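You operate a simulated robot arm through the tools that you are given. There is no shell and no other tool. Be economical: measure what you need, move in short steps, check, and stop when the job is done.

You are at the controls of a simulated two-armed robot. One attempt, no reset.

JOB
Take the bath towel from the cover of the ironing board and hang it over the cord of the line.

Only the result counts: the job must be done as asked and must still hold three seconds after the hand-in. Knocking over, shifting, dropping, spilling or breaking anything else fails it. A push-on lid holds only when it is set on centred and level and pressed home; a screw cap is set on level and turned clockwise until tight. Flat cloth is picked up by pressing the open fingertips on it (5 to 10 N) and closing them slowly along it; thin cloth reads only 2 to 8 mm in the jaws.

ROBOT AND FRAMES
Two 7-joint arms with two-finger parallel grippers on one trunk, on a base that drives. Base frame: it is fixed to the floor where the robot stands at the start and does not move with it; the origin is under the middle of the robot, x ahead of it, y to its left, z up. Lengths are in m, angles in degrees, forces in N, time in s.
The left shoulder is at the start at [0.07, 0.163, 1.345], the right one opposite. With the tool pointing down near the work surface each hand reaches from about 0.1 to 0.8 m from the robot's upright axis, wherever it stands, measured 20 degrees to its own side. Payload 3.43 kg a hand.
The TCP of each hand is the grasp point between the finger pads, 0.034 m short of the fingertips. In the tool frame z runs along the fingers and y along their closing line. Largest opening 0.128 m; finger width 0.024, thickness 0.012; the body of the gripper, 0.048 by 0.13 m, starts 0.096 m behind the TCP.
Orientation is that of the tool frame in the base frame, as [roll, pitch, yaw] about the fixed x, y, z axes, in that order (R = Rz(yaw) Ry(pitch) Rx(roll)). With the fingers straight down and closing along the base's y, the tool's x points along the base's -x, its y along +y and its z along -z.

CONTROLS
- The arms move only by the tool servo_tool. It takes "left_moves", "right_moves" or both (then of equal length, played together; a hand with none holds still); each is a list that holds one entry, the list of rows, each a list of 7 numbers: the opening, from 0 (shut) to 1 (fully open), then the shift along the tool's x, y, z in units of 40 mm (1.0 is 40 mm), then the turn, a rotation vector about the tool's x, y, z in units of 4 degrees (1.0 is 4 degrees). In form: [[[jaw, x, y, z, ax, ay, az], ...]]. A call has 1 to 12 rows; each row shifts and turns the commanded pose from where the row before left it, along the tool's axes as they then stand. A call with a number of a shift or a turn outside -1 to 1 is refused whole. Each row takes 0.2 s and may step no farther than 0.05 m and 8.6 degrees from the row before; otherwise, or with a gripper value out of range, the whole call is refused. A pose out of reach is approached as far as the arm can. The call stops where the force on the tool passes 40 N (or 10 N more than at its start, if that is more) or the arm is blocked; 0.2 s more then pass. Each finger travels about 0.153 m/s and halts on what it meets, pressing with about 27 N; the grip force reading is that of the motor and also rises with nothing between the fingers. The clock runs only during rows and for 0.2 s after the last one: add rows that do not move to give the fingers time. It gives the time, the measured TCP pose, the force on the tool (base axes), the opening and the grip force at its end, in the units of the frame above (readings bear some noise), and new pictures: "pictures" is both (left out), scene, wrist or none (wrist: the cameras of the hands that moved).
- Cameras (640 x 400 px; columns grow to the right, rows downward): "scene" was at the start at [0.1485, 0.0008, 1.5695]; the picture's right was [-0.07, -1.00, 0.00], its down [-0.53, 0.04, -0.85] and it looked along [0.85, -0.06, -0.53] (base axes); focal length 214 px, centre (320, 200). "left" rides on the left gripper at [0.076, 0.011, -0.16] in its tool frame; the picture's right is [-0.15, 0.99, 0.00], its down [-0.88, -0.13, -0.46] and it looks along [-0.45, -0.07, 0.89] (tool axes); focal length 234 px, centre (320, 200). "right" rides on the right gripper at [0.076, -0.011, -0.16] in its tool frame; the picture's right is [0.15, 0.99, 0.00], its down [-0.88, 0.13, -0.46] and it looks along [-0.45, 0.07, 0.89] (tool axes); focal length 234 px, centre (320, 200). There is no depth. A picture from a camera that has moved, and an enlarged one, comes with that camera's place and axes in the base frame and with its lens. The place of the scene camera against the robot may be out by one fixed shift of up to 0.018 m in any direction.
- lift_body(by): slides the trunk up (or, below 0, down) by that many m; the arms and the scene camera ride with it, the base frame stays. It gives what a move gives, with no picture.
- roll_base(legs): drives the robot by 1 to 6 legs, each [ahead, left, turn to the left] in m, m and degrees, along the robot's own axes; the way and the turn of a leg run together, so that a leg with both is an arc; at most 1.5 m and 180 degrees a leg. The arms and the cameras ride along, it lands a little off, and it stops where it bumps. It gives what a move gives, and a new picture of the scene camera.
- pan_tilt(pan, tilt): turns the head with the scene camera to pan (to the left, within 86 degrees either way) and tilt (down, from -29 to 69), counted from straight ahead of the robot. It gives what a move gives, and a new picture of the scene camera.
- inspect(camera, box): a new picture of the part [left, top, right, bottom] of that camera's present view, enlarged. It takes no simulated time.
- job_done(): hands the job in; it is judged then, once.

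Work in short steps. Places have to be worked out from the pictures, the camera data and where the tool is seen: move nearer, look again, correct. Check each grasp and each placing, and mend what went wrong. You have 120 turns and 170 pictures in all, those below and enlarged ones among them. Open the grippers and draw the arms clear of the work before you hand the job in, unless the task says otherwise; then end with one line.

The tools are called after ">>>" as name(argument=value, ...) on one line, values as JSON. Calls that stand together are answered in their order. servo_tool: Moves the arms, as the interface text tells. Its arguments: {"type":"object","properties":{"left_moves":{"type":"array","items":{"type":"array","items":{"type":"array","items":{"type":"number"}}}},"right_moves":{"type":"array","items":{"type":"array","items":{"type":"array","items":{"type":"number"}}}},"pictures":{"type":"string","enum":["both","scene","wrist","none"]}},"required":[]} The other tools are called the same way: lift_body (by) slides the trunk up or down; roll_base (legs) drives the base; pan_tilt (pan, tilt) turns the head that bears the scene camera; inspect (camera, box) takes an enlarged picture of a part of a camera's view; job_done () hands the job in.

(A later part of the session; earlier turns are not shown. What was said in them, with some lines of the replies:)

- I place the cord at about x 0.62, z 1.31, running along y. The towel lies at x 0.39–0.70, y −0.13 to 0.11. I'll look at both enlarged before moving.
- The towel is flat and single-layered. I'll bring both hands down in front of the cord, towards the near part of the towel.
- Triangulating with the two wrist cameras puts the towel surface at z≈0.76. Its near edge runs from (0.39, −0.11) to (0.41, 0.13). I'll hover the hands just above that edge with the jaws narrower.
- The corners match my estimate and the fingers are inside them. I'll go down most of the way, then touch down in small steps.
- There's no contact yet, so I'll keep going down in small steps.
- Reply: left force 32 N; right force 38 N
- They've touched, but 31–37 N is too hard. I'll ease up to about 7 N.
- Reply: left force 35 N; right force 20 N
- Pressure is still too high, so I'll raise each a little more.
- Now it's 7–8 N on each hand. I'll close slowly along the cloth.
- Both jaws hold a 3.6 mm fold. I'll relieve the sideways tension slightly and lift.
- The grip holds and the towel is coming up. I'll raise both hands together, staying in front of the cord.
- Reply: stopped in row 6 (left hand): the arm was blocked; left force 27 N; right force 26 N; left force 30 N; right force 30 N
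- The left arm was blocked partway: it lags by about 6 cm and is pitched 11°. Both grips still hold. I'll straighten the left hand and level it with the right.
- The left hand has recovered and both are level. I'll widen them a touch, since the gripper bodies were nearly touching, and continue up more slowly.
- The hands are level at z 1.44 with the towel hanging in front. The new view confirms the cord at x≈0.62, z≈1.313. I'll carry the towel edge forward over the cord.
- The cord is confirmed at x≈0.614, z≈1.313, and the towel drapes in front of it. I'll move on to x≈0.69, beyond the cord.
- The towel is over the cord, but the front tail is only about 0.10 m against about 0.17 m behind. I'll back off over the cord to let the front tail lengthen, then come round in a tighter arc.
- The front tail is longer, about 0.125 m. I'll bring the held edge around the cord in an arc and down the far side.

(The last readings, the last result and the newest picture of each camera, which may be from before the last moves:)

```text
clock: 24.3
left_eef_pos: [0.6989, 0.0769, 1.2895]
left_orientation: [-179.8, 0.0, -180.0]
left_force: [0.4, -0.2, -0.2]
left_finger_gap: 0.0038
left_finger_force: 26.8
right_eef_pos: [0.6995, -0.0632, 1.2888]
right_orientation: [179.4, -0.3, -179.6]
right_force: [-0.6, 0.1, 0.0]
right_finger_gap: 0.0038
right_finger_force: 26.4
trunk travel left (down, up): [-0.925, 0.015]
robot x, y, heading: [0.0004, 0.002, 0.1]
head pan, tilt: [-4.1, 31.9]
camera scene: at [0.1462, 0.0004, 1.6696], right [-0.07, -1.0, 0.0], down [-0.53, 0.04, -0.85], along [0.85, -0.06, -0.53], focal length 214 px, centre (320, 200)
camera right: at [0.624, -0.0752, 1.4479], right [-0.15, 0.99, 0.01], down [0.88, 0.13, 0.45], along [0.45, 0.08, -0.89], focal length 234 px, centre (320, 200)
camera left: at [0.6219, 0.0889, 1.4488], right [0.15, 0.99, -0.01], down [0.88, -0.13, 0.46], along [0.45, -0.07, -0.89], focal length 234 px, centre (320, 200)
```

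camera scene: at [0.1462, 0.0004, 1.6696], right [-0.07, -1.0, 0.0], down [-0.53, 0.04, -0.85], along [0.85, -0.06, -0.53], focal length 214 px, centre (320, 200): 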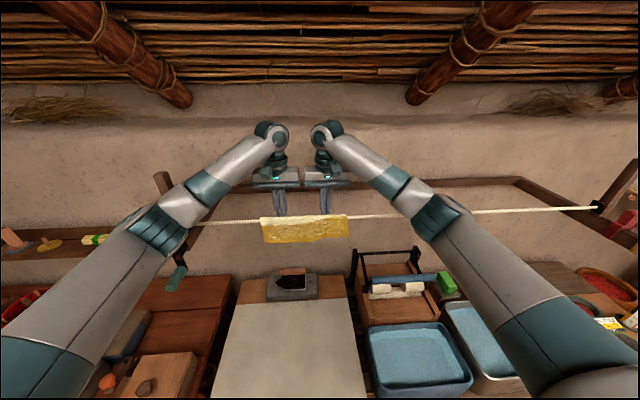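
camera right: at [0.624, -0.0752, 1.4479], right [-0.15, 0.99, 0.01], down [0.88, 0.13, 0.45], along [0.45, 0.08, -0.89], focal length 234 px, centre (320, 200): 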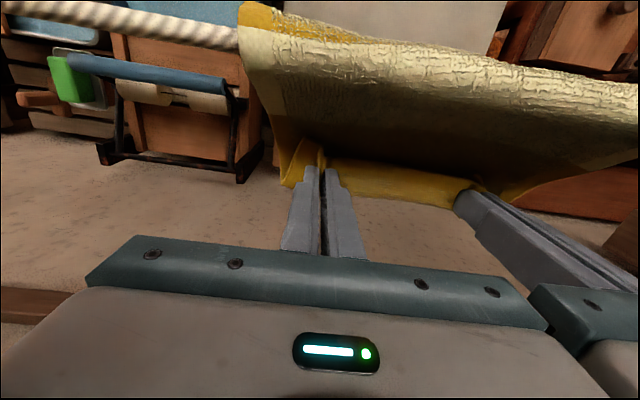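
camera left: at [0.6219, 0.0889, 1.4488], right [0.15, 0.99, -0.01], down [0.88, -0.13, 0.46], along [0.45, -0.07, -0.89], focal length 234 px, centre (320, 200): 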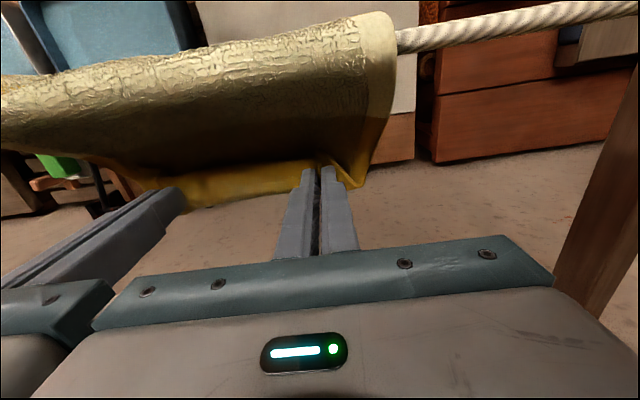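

The belly of slack pulled the towel over, leaving the front tail at only about 0.07 m. The cloth slides easily, so balance matters. I'll go back up over the cord and redo this on a wider arc, keeping the cloth taut.

>>> servo_tool(left_moves=[[[0, 0, 0, -0.8, 0, 0, 0], [0, 0, 0, -0.8, 0, 0, 0], [0, 0, 0, -0.8, 0, 0, 0], [0, 0.1, 0, -0.8, 0, 0, 0], [0, 0.5, 0, -0.6, 0, 0, 0], [0, 0.8, 0, -0.3, 0, 0, 0], [0, 0.9, 0, 0, 0, 0, 0], [0, 0.7, 0, 0, 0, 0, 0], [0, 0, 0, 0, 0, 0, 0], [0, 0, 0, 0, 0, 0, 0]]], right_moves=[[[0, 0, 0, -0.8, 0, 0, 0], [0, 0, 0, -0.8, 0, 0, 0], [0, 0, 0, -0.8, 0, 0, 0], [0, 0.1, 0, -0.8, 0, 0, 0], [0, 0.5, 0, -0.6, 0, 0, 0], [0, 0.8, 0, -0.3, 0, 0, 0], [0, 0.9, 0, 0, 0, 0, 0], [0, 0.7, 0, 0, 0, 0, 0], [0, 0, 0, 0, 0, 0, 0], [0, 0, 0, 0, 0, 0, 0]]])

```text
clock: 26.5
left_eef_pos: [0.5805, 0.0778, 1.4512]
left_orientation: [-179.7, -0.1, 180.0]
left_force: [-0.3, -1.8, -0.4]
left_finger_gap: 0.0037
left_finger_force: 26.5
right_eef_pos: [0.5802, -0.0663, 1.4518]
right_orientation: [179.4, -0.4, -179.7]
right_force: [0.1, 1.6, -0.4]
right_finger_gap: 0.0037
right_finger_force: 27.2
trunk travel left (down, up): [-0.925, 0.015]
robot x, y, heading: [-0.001, -0.0012, 0.2]
head pan, tilt: [-4.1, 31.9]
camera scene: at [0.1477, 0.0006, 1.6694], right [-0.07, -1.0, 0.0], down [-0.53, 0.04, -0.85], along [0.85, -0.06, -0.53], focal length 214 px, centre (320, 200)
camera right: at [0.5059, -0.0782, 1.6111], right [-0.15, 0.99, 0.01], down [0.88, 0.13, 0.45], along [0.44, 0.08, -0.89], focal length 234 px, centre (320, 200)
camera left: at [0.5042, 0.0901, 1.6111], right [0.15, 0.99, -0.01], down [0.88, -0.13, 0.46], along [0.45, -0.07, -0.89], focal length 234 px, centre (320, 200)
```

scene: 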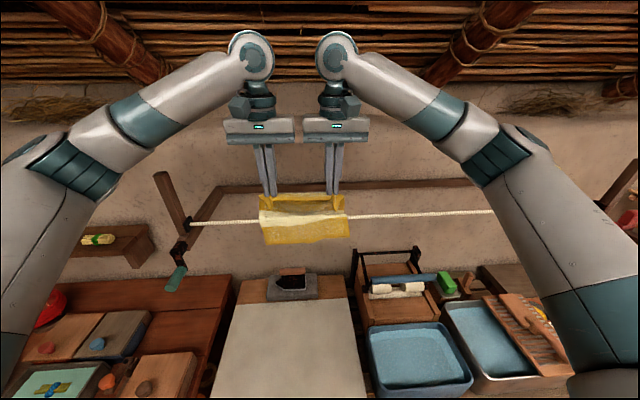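
right: 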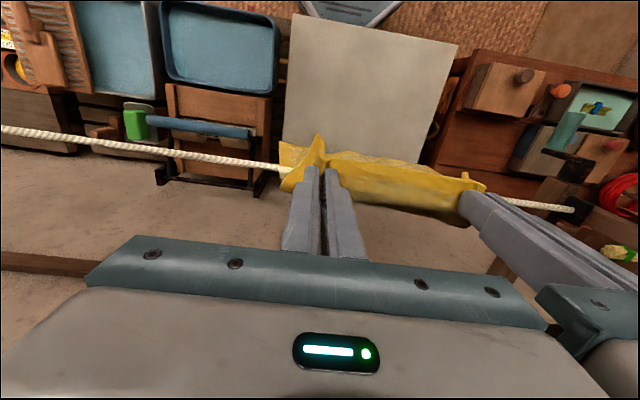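
left: 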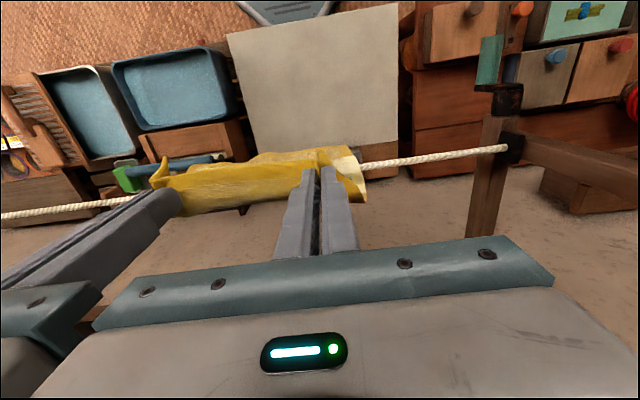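

The front tail didn't slip back, so friction is decent. I'll raise the hands on the robot side until the towel hangs free and straight, then start again.

>>> servo_tool(left_moves=[[[0, 0.2, 0, -0.6, 0, 0, 0], [0, 0.2, 0, -0.6, 0, 0, 0], [0, 0.2, 0, -0.6, 0, 0, 0], [0, 0.2, 0, -0.6, 0, 0, 0], [0, 0.2, 0, -0.4, 0, 0, 0], [0, 0, 0, 0, 0, 0, 0], [0, 0, 0, 0, 0, 0, 0]]], right_moves=[[[0, 0.2, 0, -0.6, 0, 0, 0], [0, 0.2, 0, -0.6, 0, 0, 0], [0, 0.2, 0, -0.6, 0, 0, 0], [0, 0.2, 0, -0.6, 0, 0, 0], [0, 0.2, 0, -0.4, 0, 0, 0], [0, 0, 0, 0, 0, 0, 0], [0, 0, 0, 0, 0, 0, 0]]], pictures="scene")

```text
clock: 28.1
left_eef_pos: [0.5405, 0.0789, 1.5634]
left_orientation: [-179.7, 0.0, -180.0]
left_force: [0.0, -3.4, -0.7]
left_finger_gap: 0.0039
left_finger_force: 26.8
right_eef_pos: [0.5413, -0.066, 1.5635]
right_orientation: [179.5, -0.4, -179.7]
right_force: [-0.1, 2.5, 0.4]
right_finger_gap: 0.0034
right_finger_force: 27.5
trunk travel left (down, up): [-0.925, 0.015]
robot x, y, heading: [0.002, -0.0009, 0.1]
head pan, tilt: [-4.1, 31.9]
camera scene: at [0.1478, 0.0003, 1.6694], right [-0.07, -1.0, 0.0], down [-0.53, 0.04, -0.85], along [0.85, -0.06, -0.53], focal length 214 px, centre (320, 200)
```

scene: 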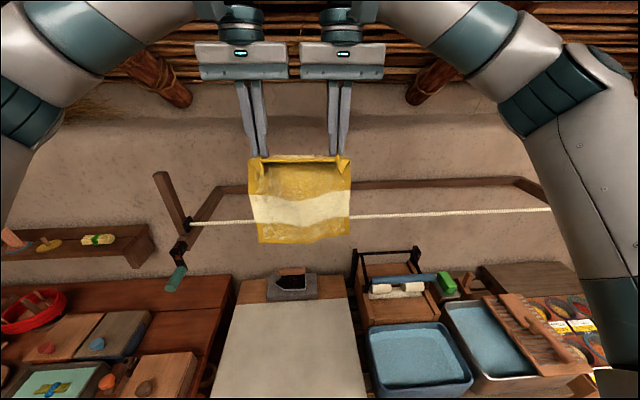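

The towel hangs free again. This time I'll start with a long front tail and a small radius, move slowly, and then balance by pulling down on the far side. First I'll lower in front of the cord.

>>> servo_tool(left_moves=[[[0, 0, 0, 0.45, 0, 0, 0], [0, 0, 0, 0.45, 0, 0, 0], [0, 0, 0, 0.45, 0, 0, 0], [0, 0, 0, 0.45, 0, 0, 0], [0, 0, 0, 0.45, 0, 0, 0], [0, 0, 0, 0.45, 0, 0, 0], [0, 0, 0, 0.45, 0, 0, 0], [0, 0, 0, 0.45, 0, 0, 0], [0, 0, 0, 0, 0, 0, 0], [0, 0, 0, 0, 0, 0, 0], [0, 0, 0, 0, 0, 0, 0]]], right_moves=[[[0, 0, 0, 0.45, 0, 0, 0], [0, 0, 0, 0.45, 0, 0, 0], [0, 0, 0, 0.45, 0, 0, 0], [0, 0, 0, 0.45, 0, 0, 0], [0, 0, 0, 0.45, 0, 0, 0], [0, 0, 0, 0.45, 0, 0, 0], [0, 0, 0, 0.45, 0, 0, 0], [0, 0, 0, 0.45, 0, 0, 0], [0, 0, 0, 0, 0, 0, 0], [0, 0, 0, 0, 0, 0, 0], [0, 0, 0, 0, 0, 0, 0]]], pictures="scene")

>>> servo_tool(left_moves=[[[0, -0.25, 0, 0, 0, 0, 0], [0, -0.25, 0, 0, 0, 0, 0], [0, -0.25, 0, 0, 0, 0, 0], [0, -0.25, 0, 0, 0, 0, 0], [0, -0.25, 0, 0, 0, 0, 0], [0, -0.25, 0, 0, 0, 0, 0], [0, -0.25, 0, 0, 0, 0, 0], [0, -0.25, 0, 0, 0, 0, 0], [0, -0.25, 0, 0, 0, 0, 0], [0, 0, 0, 0, 0, 0, 0]]], right_moves=[[[0, -0.25, 0, 0, 0, 0, 0], [0, -0.25, 0, 0, 0, 0, 0], [0, -0.25, 0, 0, 0, 0, 0], [0, -0.25, 0, 0, 0, 0, 0], [0, -0.25, 0, 0, 0, 0, 0], [0, -0.25, 0, 0, 0, 0, 0], [0, -0.25, 0, 0, 0, 0, 0], [0, -0.25, 0, 0, 0, 0, 0], [0, -0.25, 0, 0, 0, 0, 0], [0, 0, 0, 0, 0, 0, 0]]])

```text
clock: 30.5
left_eef_pos: [0.5388, 0.079, 1.4206]
left_orientation: [-179.7, 0.0, 180.0]
left_force: [-0.5, -0.4, 0.2]
left_finger_gap: 0.0035
left_finger_force: 26.7
right_eef_pos: [0.5397, -0.0648, 1.4202]
right_orientation: [179.5, -0.3, -179.7]
right_force: [-0.4, 0.6, -0.7]
right_finger_gap: 0.0038
right_finger_force: 27.0
trunk travel left (down, up): [-0.925, 0.015]
robot x, y, heading: [-0.0018, -0.0021, 0.0]
head pan, tilt: [-4.1, 31.9]
camera scene: at [0.1474, 0.0005, 1.6694], right [-0.07, -1.0, 0.0], down [-0.53, 0.04, -0.85], along [0.85, -0.06, -0.53], focal length 214 px, centre (320, 200)
```

scene: 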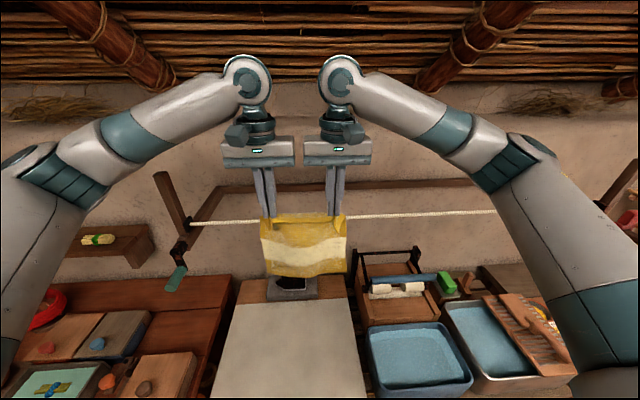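

```text
clock: 32.7
left_eef_pos: [0.6284, 0.0787, 1.4207]
left_orientation: [-179.7, 0.0, -180.0]
left_force: [-0.1, -1.3, 0.0]
left_finger_gap: 0.0037
left_finger_force: 26.6
right_eef_pos: [0.6278, -0.0652, 1.4195]
right_orientation: [179.6, -0.3, -179.6]
right_force: [-0.3, 0.9, -0.6]
right_finger_gap: 0.0036
right_finger_force: 26.4
trunk travel left (down, up): [-0.925, 0.015]
robot x, y, heading: [-0.0013, 0.0006, 0.1]
head pan, tilt: [-4.1, 31.9]
camera scene: at [0.1464, 0.0004, 1.6695], right [-0.07, -1.0, 0.0], down [-0.53, 0.04, -0.85], along [0.85, -0.06, -0.53], focal length 214 px, centre (320, 200)
camera right: at [0.5547, -0.0769, 1.5794], right [-0.15, 0.99, 0.01], down [0.88, 0.13, 0.45], along [0.45, 0.08, -0.89], focal length 234 px, centre (320, 200)
camera left: at [0.5524, 0.0907, 1.5798], right [0.15, 0.99, -0.01], down [0.88, -0.13, 0.46], along [0.45, -0.07, -0.89], focal length 234 px, centre (320, 200)
```

scene: 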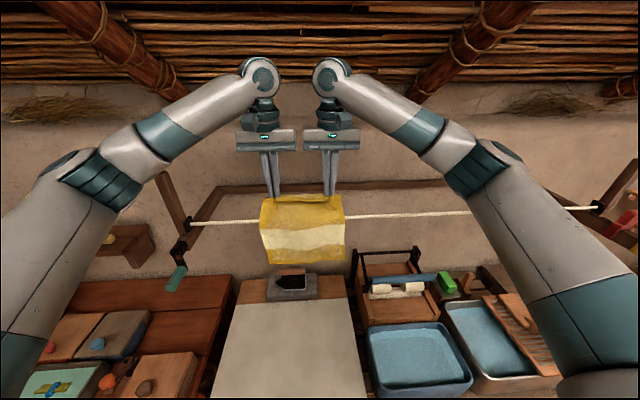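
right: 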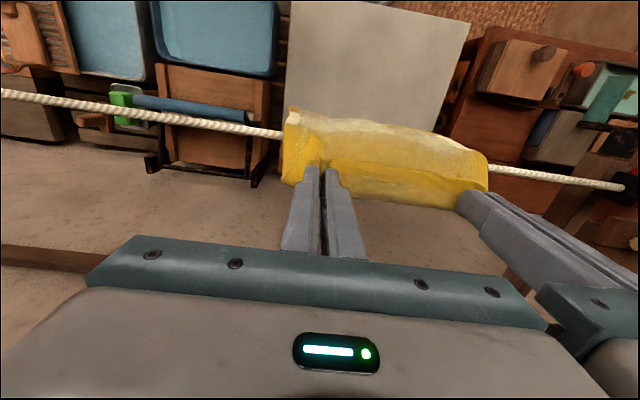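
left: 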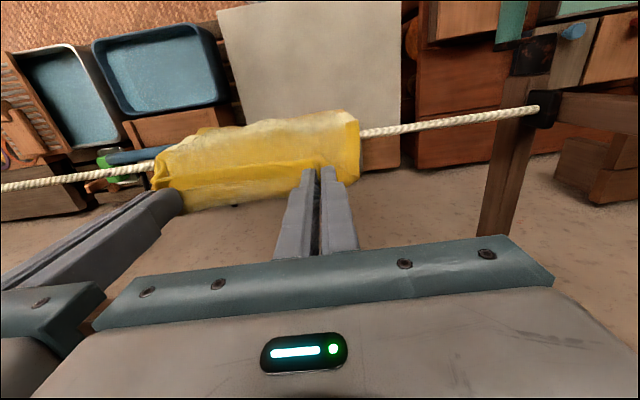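

The front tail is about 0.145 m here. I want more margin, so I'll back off, lower another 3.5 cm and cross again.

>>> servo_tool(left_moves=[[[0, 0.6, 0, 0, 0, 0, 0], [0, 0.6, 0, 0, 0, 0, 0], [0, 0.6, 0, 0, 0, 0, 0], [0, 0.6, 0, 0, 0, 0, 0], [0, 0.2, 0, -0.3, 0, 0, 0], [0, 0, 0, 0.4, 0, 0, 0], [0, 0, 0, 0.4, 0, 0, 0], [0, 0, 0, 0.4, 0, 0, 0], [0, 0, 0, 0, 0, 0, 0], [0, 0, 0, 0, 0, 0, 0]]], right_moves=[[[0, 0.6, 0, 0, 0, 0, 0], [0, 0.6, 0, 0, 0, 0, 0], [0, 0.6, 0, 0, 0, 0, 0], [0, 0.6, 0, 0, 0, 0, 0], [0, 0.2, 0, -0.3, 0, 0, 0], [0, 0, 0, 0.4, 0, 0, 0], [0, 0, 0, 0.4, 0, 0, 0], [0, 0, 0, 0.4, 0, 0, 0], [0, 0, 0, 0, 0, 0, 0], [0, 0, 0, 0, 0, 0, 0]]], pictures="scene")

>>> servo_tool(left_moves=[[[0, -0.3, 0, 0, 0, 0, 0], [0, -0.3, 0, 0, 0, 0, 0], [0, -0.3, 0, 0, 0, 0, 0], [0, -0.3, 0, 0, 0, 0, 0], [0, -0.3, 0, 0, 0, 0, 0], [0, -0.3, 0, 0, 0, 0, 0], [0, -0.3, 0, 0, 0, 0, 0], [0, -0.3, 0, 0, 0, 0, 0], [0, -0.3, 0, 0, 0, 0, 0], [0, -0.3, 0, 0, 0, 0, 0], [0, 0, 0, 0, 0, 0, 0]]], right_moves=[[[0, -0.3, 0, 0, 0, 0, 0], [0, -0.3, 0, 0, 0, 0, 0], [0, -0.3, 0, 0, 0, 0, 0], [0, -0.3, 0, 0, 0, 0, 0], [0, -0.3, 0, 0, 0, 0, 0], [0, -0.3, 0, 0, 0, 0, 0], [0, -0.3, 0, 0, 0, 0, 0], [0, -0.3, 0, 0, 0, 0, 0], [0, -0.3, 0, 0, 0, 0, 0], [0, -0.3, 0, 0, 0, 0, 0], [0, 0, 0, 0, 0, 0, 0]]])

```text
clock: 34.9
left_eef_pos: [0.5259, 0.078, 1.3848]
left_orientation: [-179.7, 0.0, 180.0]
left_force: [-0.2, -2.8, -0.3]
left_finger_gap: 0.0037
left_finger_force: 27.2
right_eef_pos: [0.5256, -0.0663, 1.3842]
right_orientation: [179.6, -0.3, -179.6]
right_force: [-0.1, 2.6, 0.6]
right_finger_gap: 0.0037
right_finger_force: 27.1
trunk travel left (down, up): [-0.925, 0.015]
robot x, y, heading: [-0.0039, -0.0017, -0.0]
head pan, tilt: [-4.1, 31.9]
camera scene: at [0.1471, 0.0004, 1.6694], right [-0.07, -1.0, 0.0], down [-0.53, 0.04, -0.85], along [0.85, -0.06, -0.53], focal length 214 px, centre (320, 200)
```

scene: 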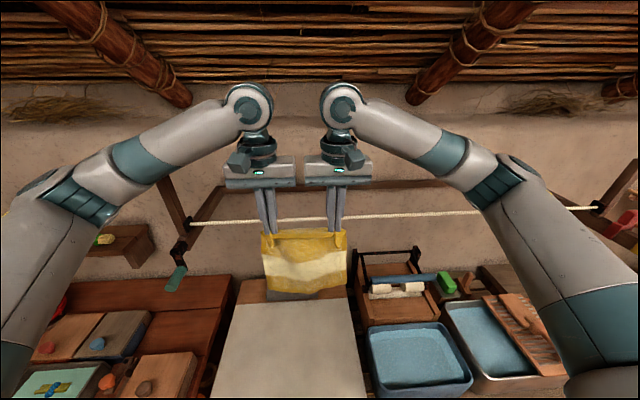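

```text
clock: 37.3
left_eef_pos: [0.6445, 0.0781, 1.3857]
left_orientation: [-179.7, 0.0, -180.0]
left_force: [0.2, 0.0, 0.0]
left_finger_gap: 0.0036
left_finger_force: 27.1
right_eef_pos: [0.6445, -0.0644, 1.3832]
right_orientation: [179.5, -0.2, -179.6]
right_force: [0.4, 0.2, 0.6]
right_finger_gap: 0.0038
right_finger_force: 27.3
trunk travel left (down, up): [-0.925, 0.015]
robot x, y, heading: [-0.0013, 0.0007, 0.0]
head pan, tilt: [-4.1, 31.9]
camera scene: at [0.1465, 0.0004, 1.6695], right [-0.07, -1.0, 0.0], down [-0.53, 0.04, -0.85], along [0.85, -0.06, -0.53], focal length 214 px, centre (320, 200)
camera right: at [0.5702, -0.0764, 1.5425], right [-0.15, 0.99, 0.01], down [0.88, 0.13, 0.45], along [0.45, 0.08, -0.89], focal length 234 px, centre (320, 200)
camera left: at [0.5683, 0.0902, 1.5443], right [0.15, 0.99, -0.01], down [0.88, -0.13, 0.46], along [0.45, -0.07, -0.89], focal length 234 px, centre (320, 200)
```

scene: 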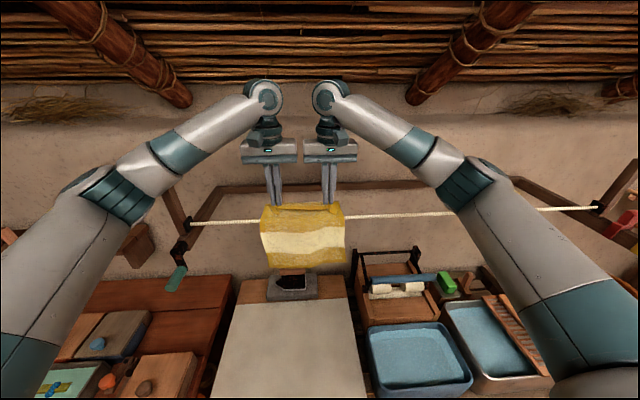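
right: 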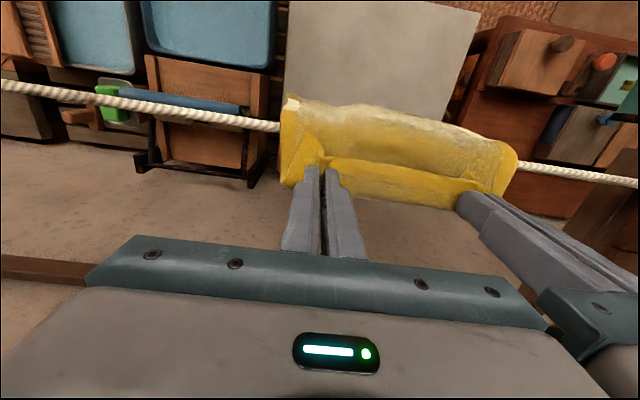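
left: 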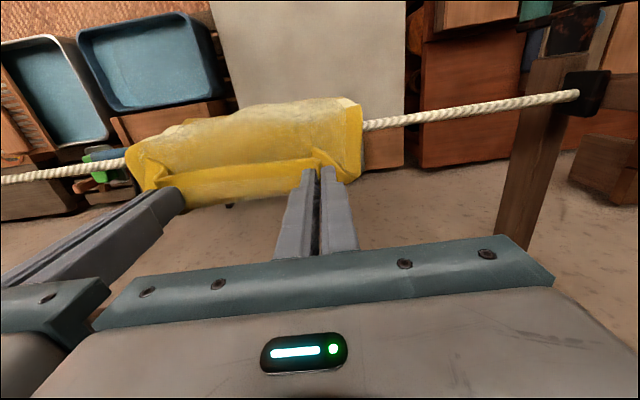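

The front tail is now about 0.17 m with the held edge just past the cord. I'll go forward a little and lower slowly on the far side.

>>> servo_tool(left_moves=[[[0, -0.3, 0, 0.1, 0, 0, 0], [0, -0.3, 0, 0.1, 0, 0, 0], [0, -0.2, 0, 0.2, 0, 0, 0], [0, -0.1, 0, 0.3, 0, 0, 0], [0, 0, 0, 0.3, 0, 0, 0], [0, 0, 0, 0.3, 0, 0, 0], [0, 0, 0, 0.3, 0, 0, 0], [0, 0, 0, 0.3, 0, 0, 0], [0, 0, 0, 0.3, 0, 0, 0], [0, 0, 0, 0.3, 0, 0, 0], [0, 0, 0, 0, 0, 0, 0]]], right_moves=[[[0, -0.3, 0, 0.1, 0, 0, 0], [0, -0.3, 0, 0.1, 0, 0, 0], [0, -0.2, 0, 0.2, 0, 0, 0], [0, -0.1, 0, 0.3, 0, 0, 0], [0, 0, 0, 0.3, 0, 0, 0], [0, 0, 0, 0.3, 0, 0, 0], [0, 0, 0, 0.3, 0, 0, 0], [0, 0, 0, 0.3, 0, 0, 0], [0, 0, 0, 0.3, 0, 0, 0], [0, 0, 0, 0.3, 0, 0, 0], [0, 0, 0, 0, 0, 0, 0]]])

```text
clock: 39.7
left_eef_pos: [0.6817, 0.0767, 1.2847]
left_orientation: [-179.8, -0.1, 180.0]
left_force: [-0.3, 1.5, -0.7]
left_finger_gap: 0.0037
left_finger_force: 26.8
right_eef_pos: [0.6799, -0.0623, 1.2831]
right_orientation: [179.5, -0.3, -179.6]
right_force: [-0.9, 0.4, 0.4]
right_finger_gap: 0.0035
right_finger_force: 26.9
trunk travel left (down, up): [-0.925, 0.015]
robot x, y, heading: [-0.0014, 0.0009, -0.2]
head pan, tilt: [-4.1, 31.9]
camera scene: at [0.1467, 0.0005, 1.6695], right [-0.07, -1.0, 0.0], down [-0.53, 0.04, -0.85], along [0.85, -0.06, -0.53], focal length 214 px, centre (320, 200)
camera right: at [0.6062, -0.0753, 1.4418], right [-0.15, 0.99, 0.01], down [0.88, 0.13, 0.45], along [0.45, 0.08, -0.89], focal length 234 px, centre (320, 200)
camera left: at [0.6051, 0.0892, 1.4442], right [0.15, 0.99, -0.01], down [0.88, -0.13, 0.46], along [0.45, -0.07, -0.89], focal length 234 px, centre (320, 200)
```

scene: 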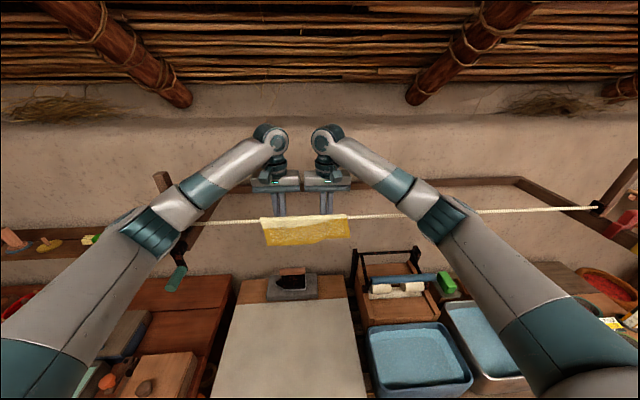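
right: 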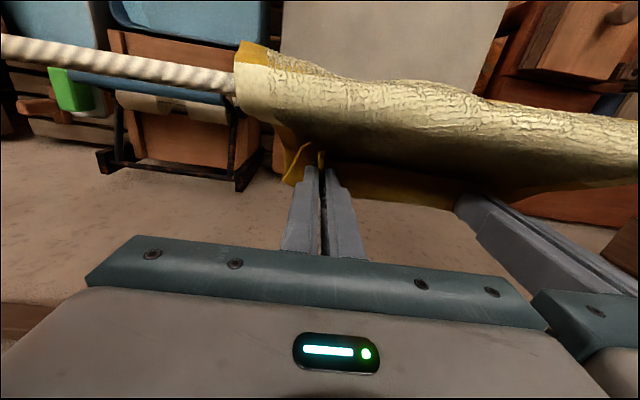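
left: 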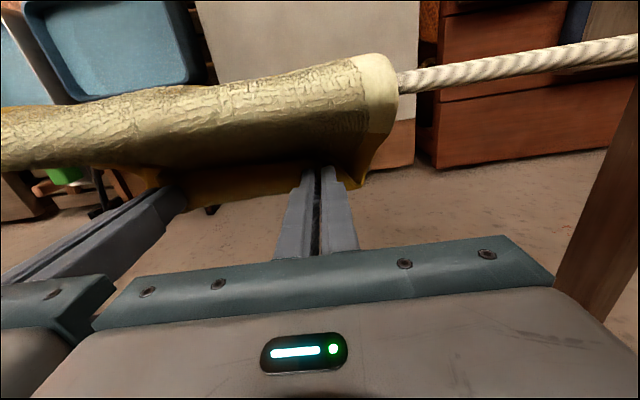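

Lowering makes the gripped fold loop and drag cloth to the back every time. A better way is to release with the edge just past the cord but still above it, at about the midpoint, so the back falls by itself. I'll back out and straighten the towel again.

>>> servo_tool(left_moves=[[[0, 0, 0, -0.8, 0, 0, 0], [0, 0, 0, -0.8, 0, 0, 0], [0, 0, 0, -0.8, 0, 0, 0], [0, 0.1, 0, -0.8, 0, 0, 0], [0, 0.7, 0, -0.6, 0, 0, 0], [0, 0.8, 0, -0.5, 0, 0, 0], [0, 0.8, 0, -0.6, 0, 0, 0], [0, 0.7, 0, -0.7, 0, 0, 0], [0, 0.4, 0, -0.7, 0, 0, 0], [0, 0, 0, -0.7, 0, 0, 0], [0, 0, 0, 0, 0, 0, 0], [0, 0, 0, 0, 0, 0, 0]]], right_moves=[[[0, 0, 0, -0.8, 0, 0, 0], [0, 0, 0, -0.8, 0, 0, 0], [0, 0, 0, -0.8, 0, 0, 0], [0, 0.1, 0, -0.8, 0, 0, 0], [0, 0.7, 0, -0.6, 0, 0, 0], [0, 0.8, 0, -0.5, 0, 0, 0], [0, 0.8, 0, -0.6, 0, 0, 0], [0, 0.7, 0, -0.7, 0, 0, 0], [0, 0.4, 0, -0.7, 0, 0, 0], [0, 0, 0, -0.7, 0, 0, 0], [0, 0, 0, 0, 0, 0, 0], [0, 0, 0, 0, 0, 0, 0]]], pictures="scene")

```text
clock: 42.3
left_eef_pos: [0.5418, 0.0792, 1.5648]
left_orientation: [-179.7, -0.1, -180.0]
left_force: [0.0, -3.1, 0.2]
left_finger_gap: 0.0036
left_finger_force: 27.3
right_eef_pos: [0.5449, -0.0666, 1.5623]
right_orientation: [179.5, -0.3, -179.7]
right_force: [-0.2, 2.4, -0.2]
right_finger_gap: 0.0038
right_finger_force: 27.1
trunk travel left (down, up): [-0.925, 0.015]
robot x, y, heading: [-0.0007, -0.002, 0.0]
head pan, tilt: [-4.1, 31.9]
camera scene: at [0.1475, 0.0004, 1.6694], right [-0.07, -1.0, 0.0], down [-0.53, 0.04, -0.85], along [0.85, -0.06, -0.53], focal length 214 px, centre (320, 200)
```

scene: 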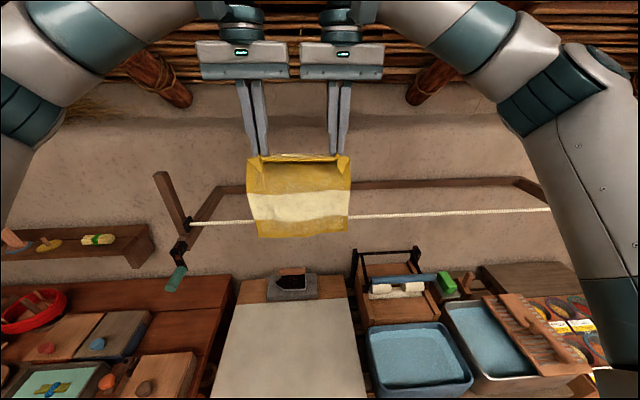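

It hangs straight again. I'll lower to TCP z≈1.41 in front of the cord, then creep forward to x≈0.66.

>>> servo_tool(left_moves=[[[0, 0, 0, 0.48, 0, 0, 0], [0, 0, 0, 0.48, 0, 0, 0], [0, 0, 0, 0.48, 0, 0, 0], [0, 0, 0, 0.48, 0, 0, 0], [0, 0, 0, 0.48, 0, 0, 0], [0, 0, 0, 0.48, 0, 0, 0], [0, 0, 0, 0.48, 0, 0, 0], [0, 0, 0, 0.48, 0, 0, 0], [0, 0, 0, 0, 0, 0, 0], [0, 0, 0, 0, 0, 0, 0]]], right_moves=[[[0, 0.1, 0, 0.48, 0, 0, 0], [0, 0, 0, 0.48, 0, 0, 0], [0, 0, 0, 0.48, 0, 0, 0], [0, 0, 0, 0.48, 0, 0, 0], [0, 0, 0, 0.48, 0, 0, 0], [0, 0, 0, 0.48, 0, 0, 0], [0, 0, 0, 0.48, 0, 0, 0], [0, 0, 0, 0.48, 0, 0, 0], [0, 0, 0, 0, 0, 0, 0], [0, 0, 0, 0, 0, 0, 0]]], pictures="none")

>>> servo_tool(left_moves=[[[0, -0.26, 0, 0, 0, 0, 0], [0, -0.26, 0, 0, 0, 0, 0], [0, -0.26, 0, 0, 0, 0, 0], [0, -0.26, 0, 0, 0, 0, 0], [0, -0.26, 0, 0, 0, 0, 0], [0, -0.26, 0, 0, 0, 0, 0], [0, -0.26, 0, 0, 0, 0, 0], [0, -0.26, 0, 0, 0, 0, 0], [0, -0.26, 0, 0, 0, 0, 0], [0, -0.26, 0, 0, 0, 0, 0], [0, -0.26, 0, 0, 0, 0, 0], [0, 0, 0, 0, 0, 0, 0]]], right_moves=[[[0, -0.26, 0, 0, 0, 0, 0], [0, -0.26, 0, 0, 0, 0, 0], [0, -0.26, 0, 0, 0, 0, 0], [0, -0.26, 0, 0, 0, 0, 0], [0, -0.26, 0, 0, 0, 0, 0], [0, -0.26, 0, 0, 0, 0, 0], [0, -0.26, 0, 0, 0, 0, 0], [0, -0.26, 0, 0, 0, 0, 0], [0, -0.26, 0, 0, 0, 0, 0], [0, -0.26, 0, 0, 0, 0, 0], [0, -0.26, 0, 0, 0, 0, 0], [0, 0, 0, 0, 0, 0, 0]]])

```text
clock: 44.5
left_eef_pos: [0.5405, 0.0785, 1.4116]
left_orientation: [-179.6, 0.0, 180.0]
left_force: [-0.2, -0.6, 0.1]
left_finger_gap: 0.0038
left_finger_force: 26.8
right_eef_pos: [0.5356, -0.0639, 1.4106]
right_orientation: [179.5, -0.3, -179.6]
right_force: [-0.1, 1.6, 0.0]
right_finger_gap: 0.0038
right_finger_force: 26.8
trunk travel left (down, up): [-0.925, 0.015]
robot x, y, heading: [-0.0017, -0.003, -0.1]
head pan, tilt: [-4.1, 31.9]
```

```text
clock: 47.1
left_eef_pos: [0.6559, 0.0784, 1.4098]
left_orientation: [-179.8, 0.0, -180.0]
left_force: [0.3, 0.0, -0.5]
left_finger_gap: 0.0034
left_finger_force: 26.8
right_eef_pos: [0.652, -0.0633, 1.4104]
right_orientation: [179.5, -0.2, -179.7]
right_force: [-0.1, 0.2, -0.1]
right_finger_gap: 0.0039
right_finger_force: 27.3
trunk travel left (down, up): [-0.925, 0.015]
robot x, y, heading: [-0.0042, -0.0016, 0.0]
head pan, tilt: [-4.1, 31.9]
camera scene: at [0.1465, 0.0005, 1.6695], right [-0.07, -1.0, 0.0], down [-0.53, 0.04, -0.85], along [0.85, -0.06, -0.53], focal length 214 px, centre (320, 200)
camera right: at [0.5776, -0.0758, 1.5698], right [-0.15, 0.99, 0.01], down [0.88, 0.13, 0.45], along [0.45, 0.08, -0.89], focal length 234 px, centre (320, 200)
camera left: at [0.5789, 0.0897, 1.5693], right [0.15, 0.99, -0.01], down [0.88, -0.13, 0.46], along [0.45, -0.07, -0.89], focal length 234 px, centre (320, 200)
```

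scene: 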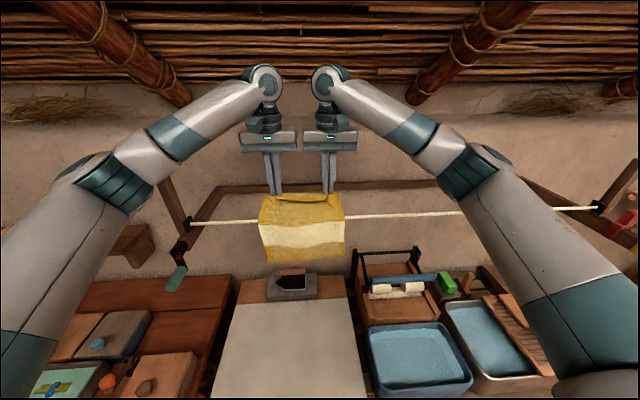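
right: 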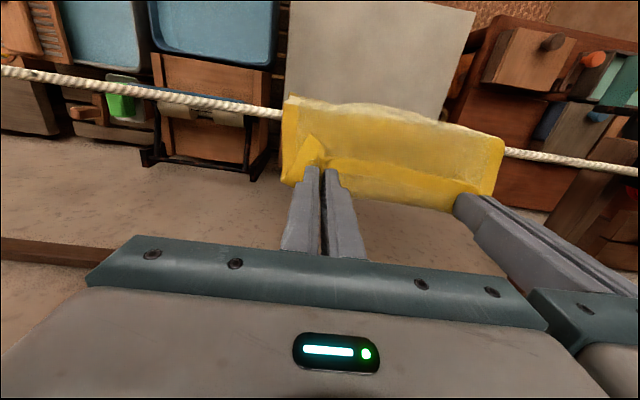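
left: 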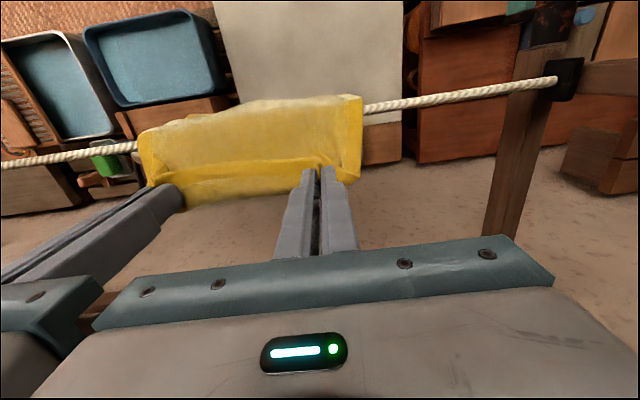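

The front tail is about 0.145 m, roughly balanced. I'll nudge it a little farther over and down before release.

>>> servo_tool(left_moves=[[[0, -0.2, 0, 0.05, 0, 0, 0], [0, -0.2, 0, 0.1, 0, 0, 0], [0, -0.2, 0, 0.1, 0, 0, 0], [0, -0.1, 0, 0.15, 0, 0, 0], [0, 0, 0, 0, 0, 0, 0]]], right_moves=[[[0, -0.2, 0, 0.05, 0, 0, 0], [0, -0.2, 0, 0.1, 0, 0, 0], [0, -0.2, 0, 0.1, 0, 0, 0], [0, -0.2, 0, 0.15, 0, 0, 0], [0, 0, 0, 0, 0, 0, 0]]])

```text
clock: 48.3
left_eef_pos: [0.6851, 0.0783, 1.3961]
left_orientation: [-179.7, 0.0, 180.0]
left_force: [-0.1, 0.0, 0.4]
left_finger_gap: 0.0039
left_finger_force: 27.1
right_eef_pos: [0.6851, -0.0645, 1.3932]
right_orientation: [179.5, -0.3, -179.5]
right_force: [0.0, 0.8, 0.8]
right_finger_gap: 0.0037
right_finger_force: 27.0
trunk travel left (down, up): [-0.925, 0.015]
robot x, y, heading: [-0.0019, 0.0005, 0.1]
head pan, tilt: [-4.1, 31.9]
camera scene: at [0.1468, 0.0004, 1.6695], right [-0.07, -1.0, 0.0], down [-0.53, 0.04, -0.85], along [0.85, -0.06, -0.53], focal length 214 px, centre (320, 200)
camera right: at [0.61, -0.0763, 1.5528], right [-0.15, 0.99, 0.01], down [0.88, 0.13, 0.45], along [0.45, 0.08, -0.89], focal length 234 px, centre (320, 200)
camera left: at [0.6079, 0.0902, 1.5546], right [0.15, 0.99, -0.01], down [0.88, -0.13, 0.46], along [0.45, -0.07, -0.89], focal length 234 px, centre (320, 200)
```

scene: 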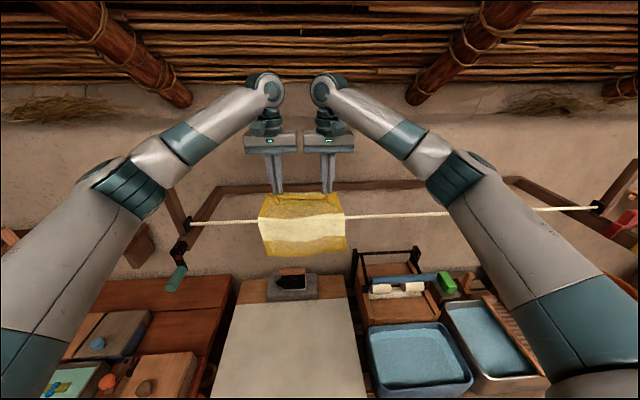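
right: 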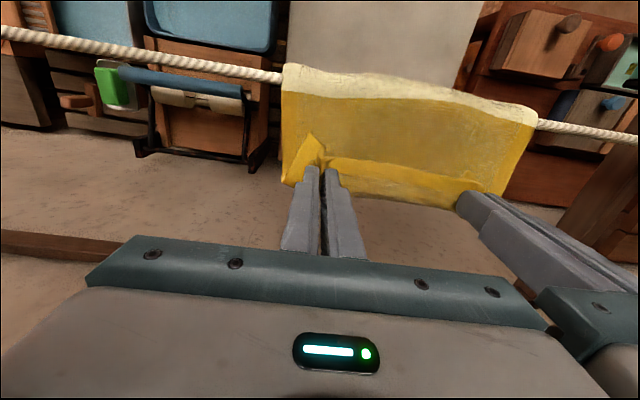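
left: 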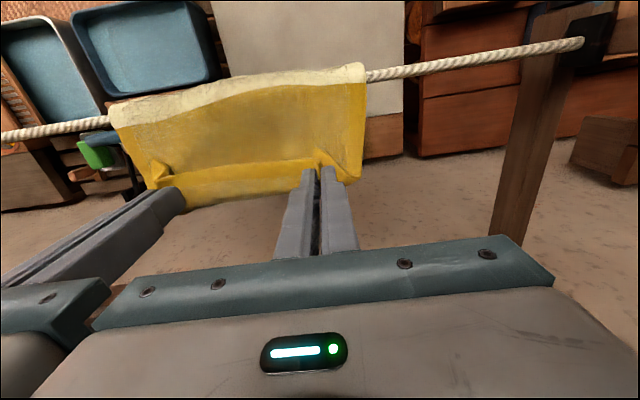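

The tail is about 0.12 m in front and 0.15 m behind. I'll come back 2 cm to let some cloth return, then open slowly to a small gap.

>>> servo_tool(left_moves=[[[0, 0.25, 0, -0.1, 0, 0, 0], [0, 0.25, 0, -0.1, 0, 0, 0], [0, 0, 0, 0, 0, 0, 0], [0, 0, 0, 0, 0, 0, 0]]], right_moves=[[[0, 0.25, 0, -0.1, 0, 0, 0], [0, 0.25, 0, -0.1, 0, 0, 0], [0, 0, 0, 0, 0, 0, 0], [0, 0, 0, 0, 0, 0, 0]]], pictures="scene")

>>> inspect(camera="scene", box=[220, 130, 380, 290])

```text
clock: 49.3
left_eef_pos: [0.6649, 0.0791, 1.4032]
left_orientation: [-179.6, 0.0, 180.0]
left_force: [0.3, 0.0, -0.5]
left_finger_gap: 0.0035
left_finger_force: 26.8
right_eef_pos: [0.6637, -0.064, 1.4011]
right_orientation: [179.5, -0.4, -179.6]
right_force: [1.0, 1.0, -0.4]
right_finger_gap: 0.0039
right_finger_force: 27.3
trunk travel left (down, up): [-0.925, 0.015]
robot x, y, heading: [-0.0044, -0.0021, -0.1]
head pan, tilt: [-4.1, 31.9]
camera scene: at [0.1474, 0.0006, 1.6694], right [-0.07, -1.0, 0.0], down [-0.53, 0.04, -0.85], along [0.85, -0.06, -0.53], focal length 214 px, centre (320, 200)
```

scene: 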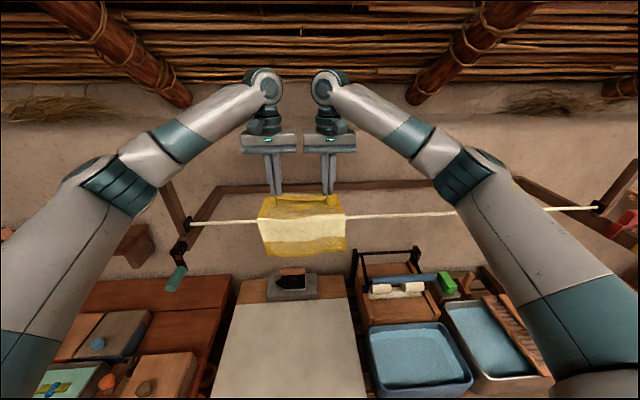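

```text
2.50 times, centred on (300, 210) of scene
camera zoom: at [0.1474, 0.0006, 1.6694], right [-0.07, -1.0, 0.0], down [-0.53, 0.04, -0.85], along [0.85, -0.06, -0.53], focal length 536 px, centre (370, 175)
```

zoom: 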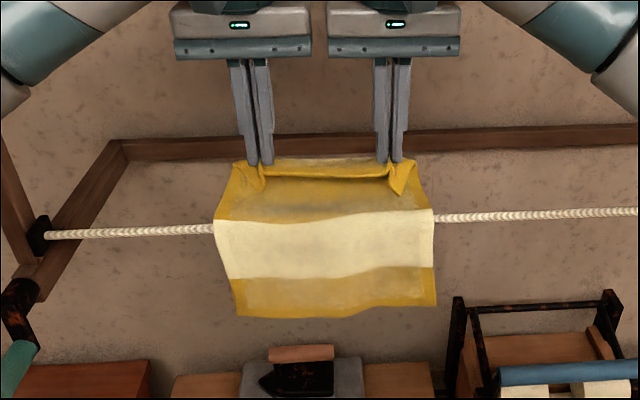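

The upper edge of the stripe sits exactly on the cord. From the flat towel that is its midpoint (0.14 m each side), so the balance is right. I'll open the fingers gradually.

>>> servo_tool(left_moves=[[[0.04, 0, 0, 0, 0, 0, 0], [0.08, 0, 0, 0, 0, 0, 0], [0.12, 0, 0, 0, 0, 0, 0], [0.16, 0, 0, 0, 0, 0, 0], [0.2, 0, 0, 0, 0, 0, 0], [0.24, 0, 0, 0, 0, 0, 0], [0.24, 0, 0, 0, 0, 0, 0], [0.24, 0, 0, 0, 0, 0, 0]]], right_moves=[[[0.04, 0, 0, 0, 0, 0, 0], [0.08, 0, 0, 0, 0, 0, 0], [0.12, 0, 0, 0, 0, 0, 0], [0.16, 0, 0, 0, 0, 0, 0], [0.2, 0, 0, 0, 0, 0, 0], [0.24, 0, 0, 0, 0, 0, 0], [0.24, 0, 0, 0, 0, 0, 0], [0.24, 0, 0, 0, 0, 0, 0]]])

```text
clock: 51.1
left_eef_pos: [0.6639, 0.079, 1.4028]
left_orientation: [-179.7, 0.0, 180.0]
left_force: [0.8, 0.0, 0.1]
left_finger_gap: 0.0305
left_finger_force: 0.1
right_eef_pos: [0.6636, -0.0637, 1.4009]
right_orientation: [179.5, -0.3, -179.7]
right_force: [-0.7, -0.4, -0.3]
right_finger_gap: 0.0306
right_finger_force: 0.0
trunk travel left (down, up): [-0.925, 0.015]
robot x, y, heading: [-0.0076, 0.0006, 0.1]
head pan, tilt: [-4.1, 31.9]
camera scene: at [0.1469, 0.0005, 1.6695], right [-0.07, -1.0, 0.0], down [-0.53, 0.04, -0.85], along [0.85, -0.06, -0.53], focal length 214 px, centre (320, 200)
camera right: at [0.5892, -0.0761, 1.5605], right [-0.15, 0.99, 0.01], down [0.88, 0.13, 0.45], along [0.45, 0.08, -0.89], focal length 234 px, centre (320, 200)
camera left: at [0.5877, 0.0906, 1.5625], right [0.15, 0.99, -0.01], down [0.88, -0.13, 0.46], along [0.45, -0.07, -0.89], focal length 234 px, centre (320, 200)
```

scene: 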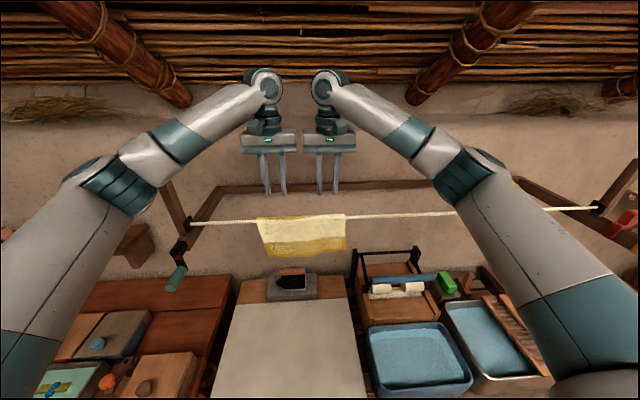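
right: 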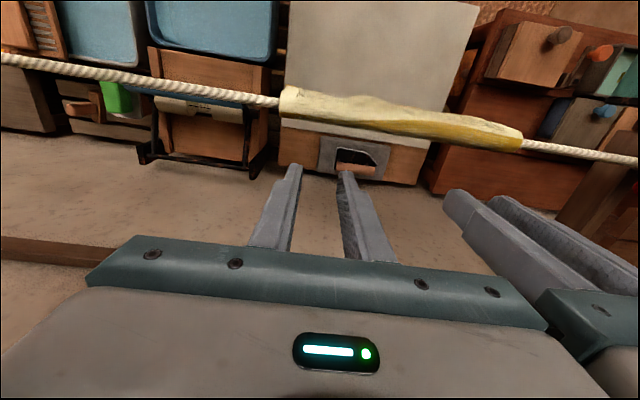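
left: 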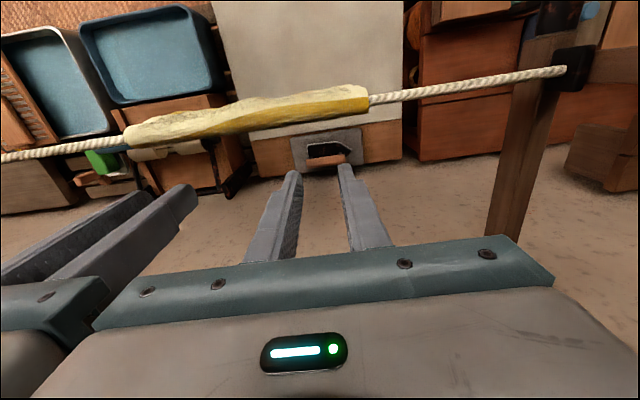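

The towel fell over the cord evenly and the hands are free of it. I'll lift straight up, well above the cord, then come back towards the robot.

>>> servo_tool(left_moves=[[[0.24, 0, 0, -0.6, 0, 0, 0], [0.24, 0, 0, -0.7, 0, 0, 0], [0.24, 0, 0, -0.7, 0, 0, 0], [0.24, 0.6, 0, -0.2, 0, 0, 0], [0.24, 0.8, 0, 0, 0, 0, 0], [0.24, 0.8, 0, 0, 0, 0, 0], [0.24, 0.8, 0, 0, 0, 0, 0], [0.24, 0.8, 0.1, 0, 0, 0, 0], [0.24, 0.8, 0.3, 0, 0, 0, 0], [0.24, 0.6, 0.5, 0, 0, 0, 0], [0.24, 0, 0.6, 0, 0, 0, 0]]], right_moves=[[[0.24, 0, 0, -0.6, 0, 0, 0], [0.24, 0, 0, -0.7, 0, 0, 0], [0.24, 0, 0, -0.7, 0, 0, 0], [0.24, 0.6, 0, -0.2, 0, 0, 0], [0.24, 0.8, 0, 0, 0, 0, 0], [0.24, 0.8, 0, 0, 0, 0, 0], [0.24, 0.8, 0, 0, 0, 0, 0], [0.24, 0.8, -0.1, 0, 0, 0, 0], [0.24, 0.8, -0.3, 0, 0, 0, 0], [0.24, 0.6, -0.5, 0, 0, 0, 0], [0.24, 0, -0.6, 0, 0, 0, 0]]])

>>> inspect(camera="scene", box=[220, 150, 380, 310])

```text
clock: 53.5
left_eef_pos: [0.458, 0.1397, 1.4902]
left_orientation: [-179.8, 0.1, -180.0]
left_force: [0.6, -0.5, 0.8]
left_finger_gap: 0.0309
left_finger_force: 0.0
right_eef_pos: [0.4546, -0.1265, 1.4886]
right_orientation: [179.5, -0.3, -179.6]
right_force: [0.3, -0.1, 0.2]
right_finger_gap: 0.0306
right_finger_force: 0.0
trunk travel left (down, up): [-0.925, 0.015]
robot x, y, heading: [-0.0024, -0.0024, -0.2]
head pan, tilt: [-4.1, 31.9]
camera scene: at [0.1466, 0.0004, 1.6695], right [-0.07, -1.0, 0.0], down [-0.53, 0.04, -0.85], along [0.85, -0.06, -0.53], focal length 214 px, centre (320, 200)
camera right: at [0.3802, -0.139, 1.6481], right [-0.15, 0.99, 0.01], down [0.88, 0.13, 0.45], along [0.45, 0.08, -0.89], focal length 234 px, centre (320, 200)
camera left: at [0.3809, 0.1521, 1.6486], right [0.15, 0.99, -0.01], down [0.88, -0.13, 0.46], along [0.45, -0.07, -0.89], focal length 234 px, centre (320, 200)
```

scene: 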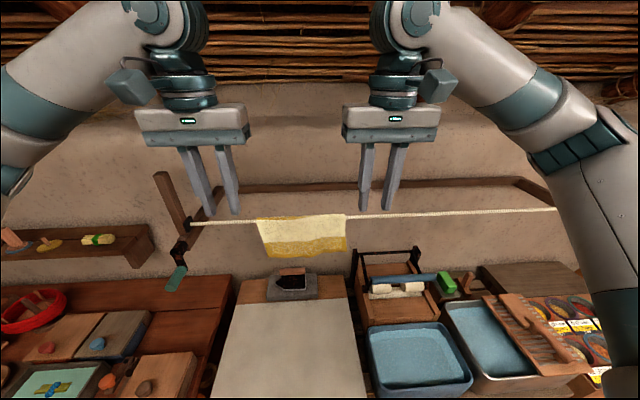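
right: 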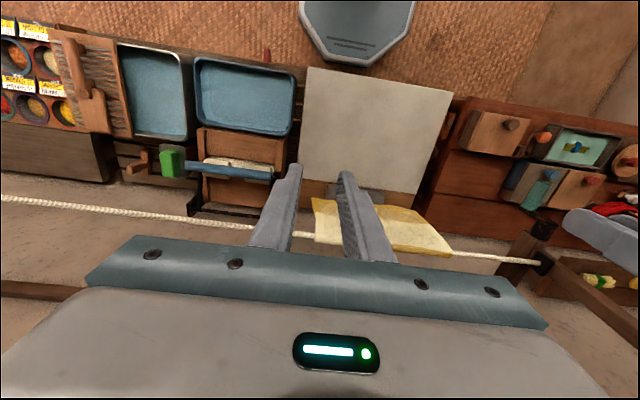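
left: 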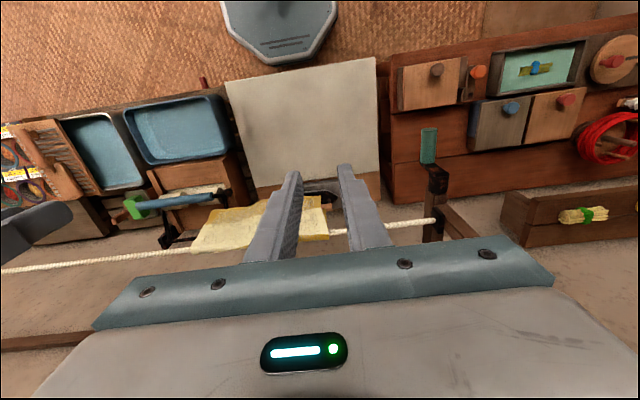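

```text
2.50 times, centred on (300, 230) of scene
camera zoom: at [0.1466, 0.0004, 1.6695], right [-0.07, -1.0, 0.0], down [-0.53, 0.04, -0.85], along [0.85, -0.06, -0.53], focal length 536 px, centre (370, 125)
```

zoom: 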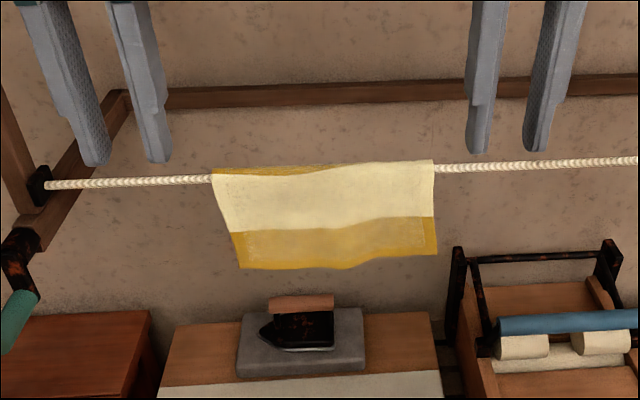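

The towel hangs evenly over the cord and the hands are clear. I'll open the grippers fully and wait to confirm it isn't creeping.

>>> servo_tool(left_moves=[[[0.6, 0.5, 0, 0, 0, 0, 0], [0.9, 0.5, 0, 0, 0, 0, 0], [0.9, 0, 0, 0, 0, 0, 0], [0.9, 0, 0, 0, 0, 0, 0], [0.9, 0, 0, 0, 0, 0, 0], [0.9, 0, 0, 0, 0, 0, 0], [0.9, 0, 0, 0, 0, 0, 0], [0.9, 0, 0, 0, 0, 0, 0], [0.9, 0, 0, 0, 0, 0, 0], [0.9, 0, 0, 0, 0, 0, 0], [0.9, 0, 0, 0, 0, 0, 0], [0.9, 0, 0, 0, 0, 0, 0]]], right_moves=[[[0.6, 0.5, 0, 0, 0, 0, 0], [0.9, 0.5, 0, 0, 0, 0, 0], [0.9, 0, 0, 0, 0, 0, 0], [0.9, 0, 0, 0, 0, 0, 0], [0.9, 0, 0, 0, 0, 0, 0], [0.9, 0, 0, 0, 0, 0, 0], [0.9, 0, 0, 0, 0, 0, 0], [0.9, 0, 0, 0, 0, 0, 0], [0.9, 0, 0, 0, 0, 0, 0], [0.9, 0, 0, 0, 0, 0, 0], [0.9, 0, 0, 0, 0, 0, 0], [0.9, 0, 0, 0, 0, 0, 0]]], pictures="none")

>>> inspect(camera="scene", box=[220, 150, 380, 310])

```text
clock: 56.1
left_eef_pos: [0.4159, 0.1388, 1.4906]
left_orientation: [-179.8, 0.1, 180.0]
left_force: [-0.5, 0.1, -0.6]
left_finger_gap: 0.1152
left_finger_force: 0.0
right_eef_pos: [0.4158, -0.1262, 1.4892]
right_orientation: [179.6, -0.3, -179.6]
right_force: [-1.0, 0.2, 0.4]
right_finger_gap: 0.1151
right_finger_force: 0.0
trunk travel left (down, up): [-0.925, 0.015]
robot x, y, heading: [-0.0025, -0.0033, 0.2]
head pan, tilt: [-4.1, 31.9]
```

```text
2.50 times, centred on (300, 230) of scene
camera zoom: at [0.1465, 0.0004, 1.6695], right [-0.07, -1.0, 0.0], down [-0.53, 0.04, -0.85], along [0.85, -0.06, -0.53], focal length 536 px, centre (370, 125)
```

zoom: 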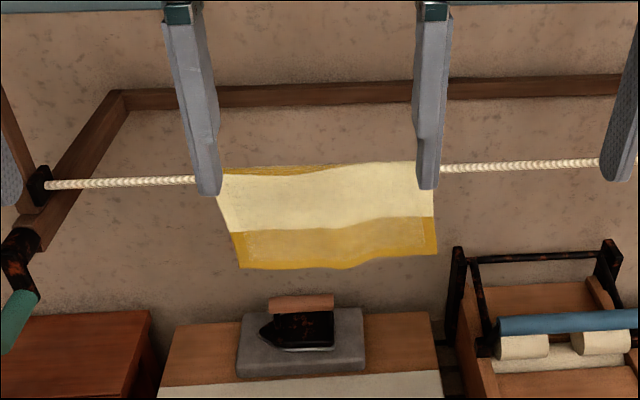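

The towel hasn't moved over the last 2.6 s and the hands are clear, so I'm handing in.

>>> job_done()

```text
The job is handed in.
```

The bath towel is hanging over the line's cord, about half on each side; it stayed still for the 2.6 s I watched before hand-in, with both grippers open and clear.
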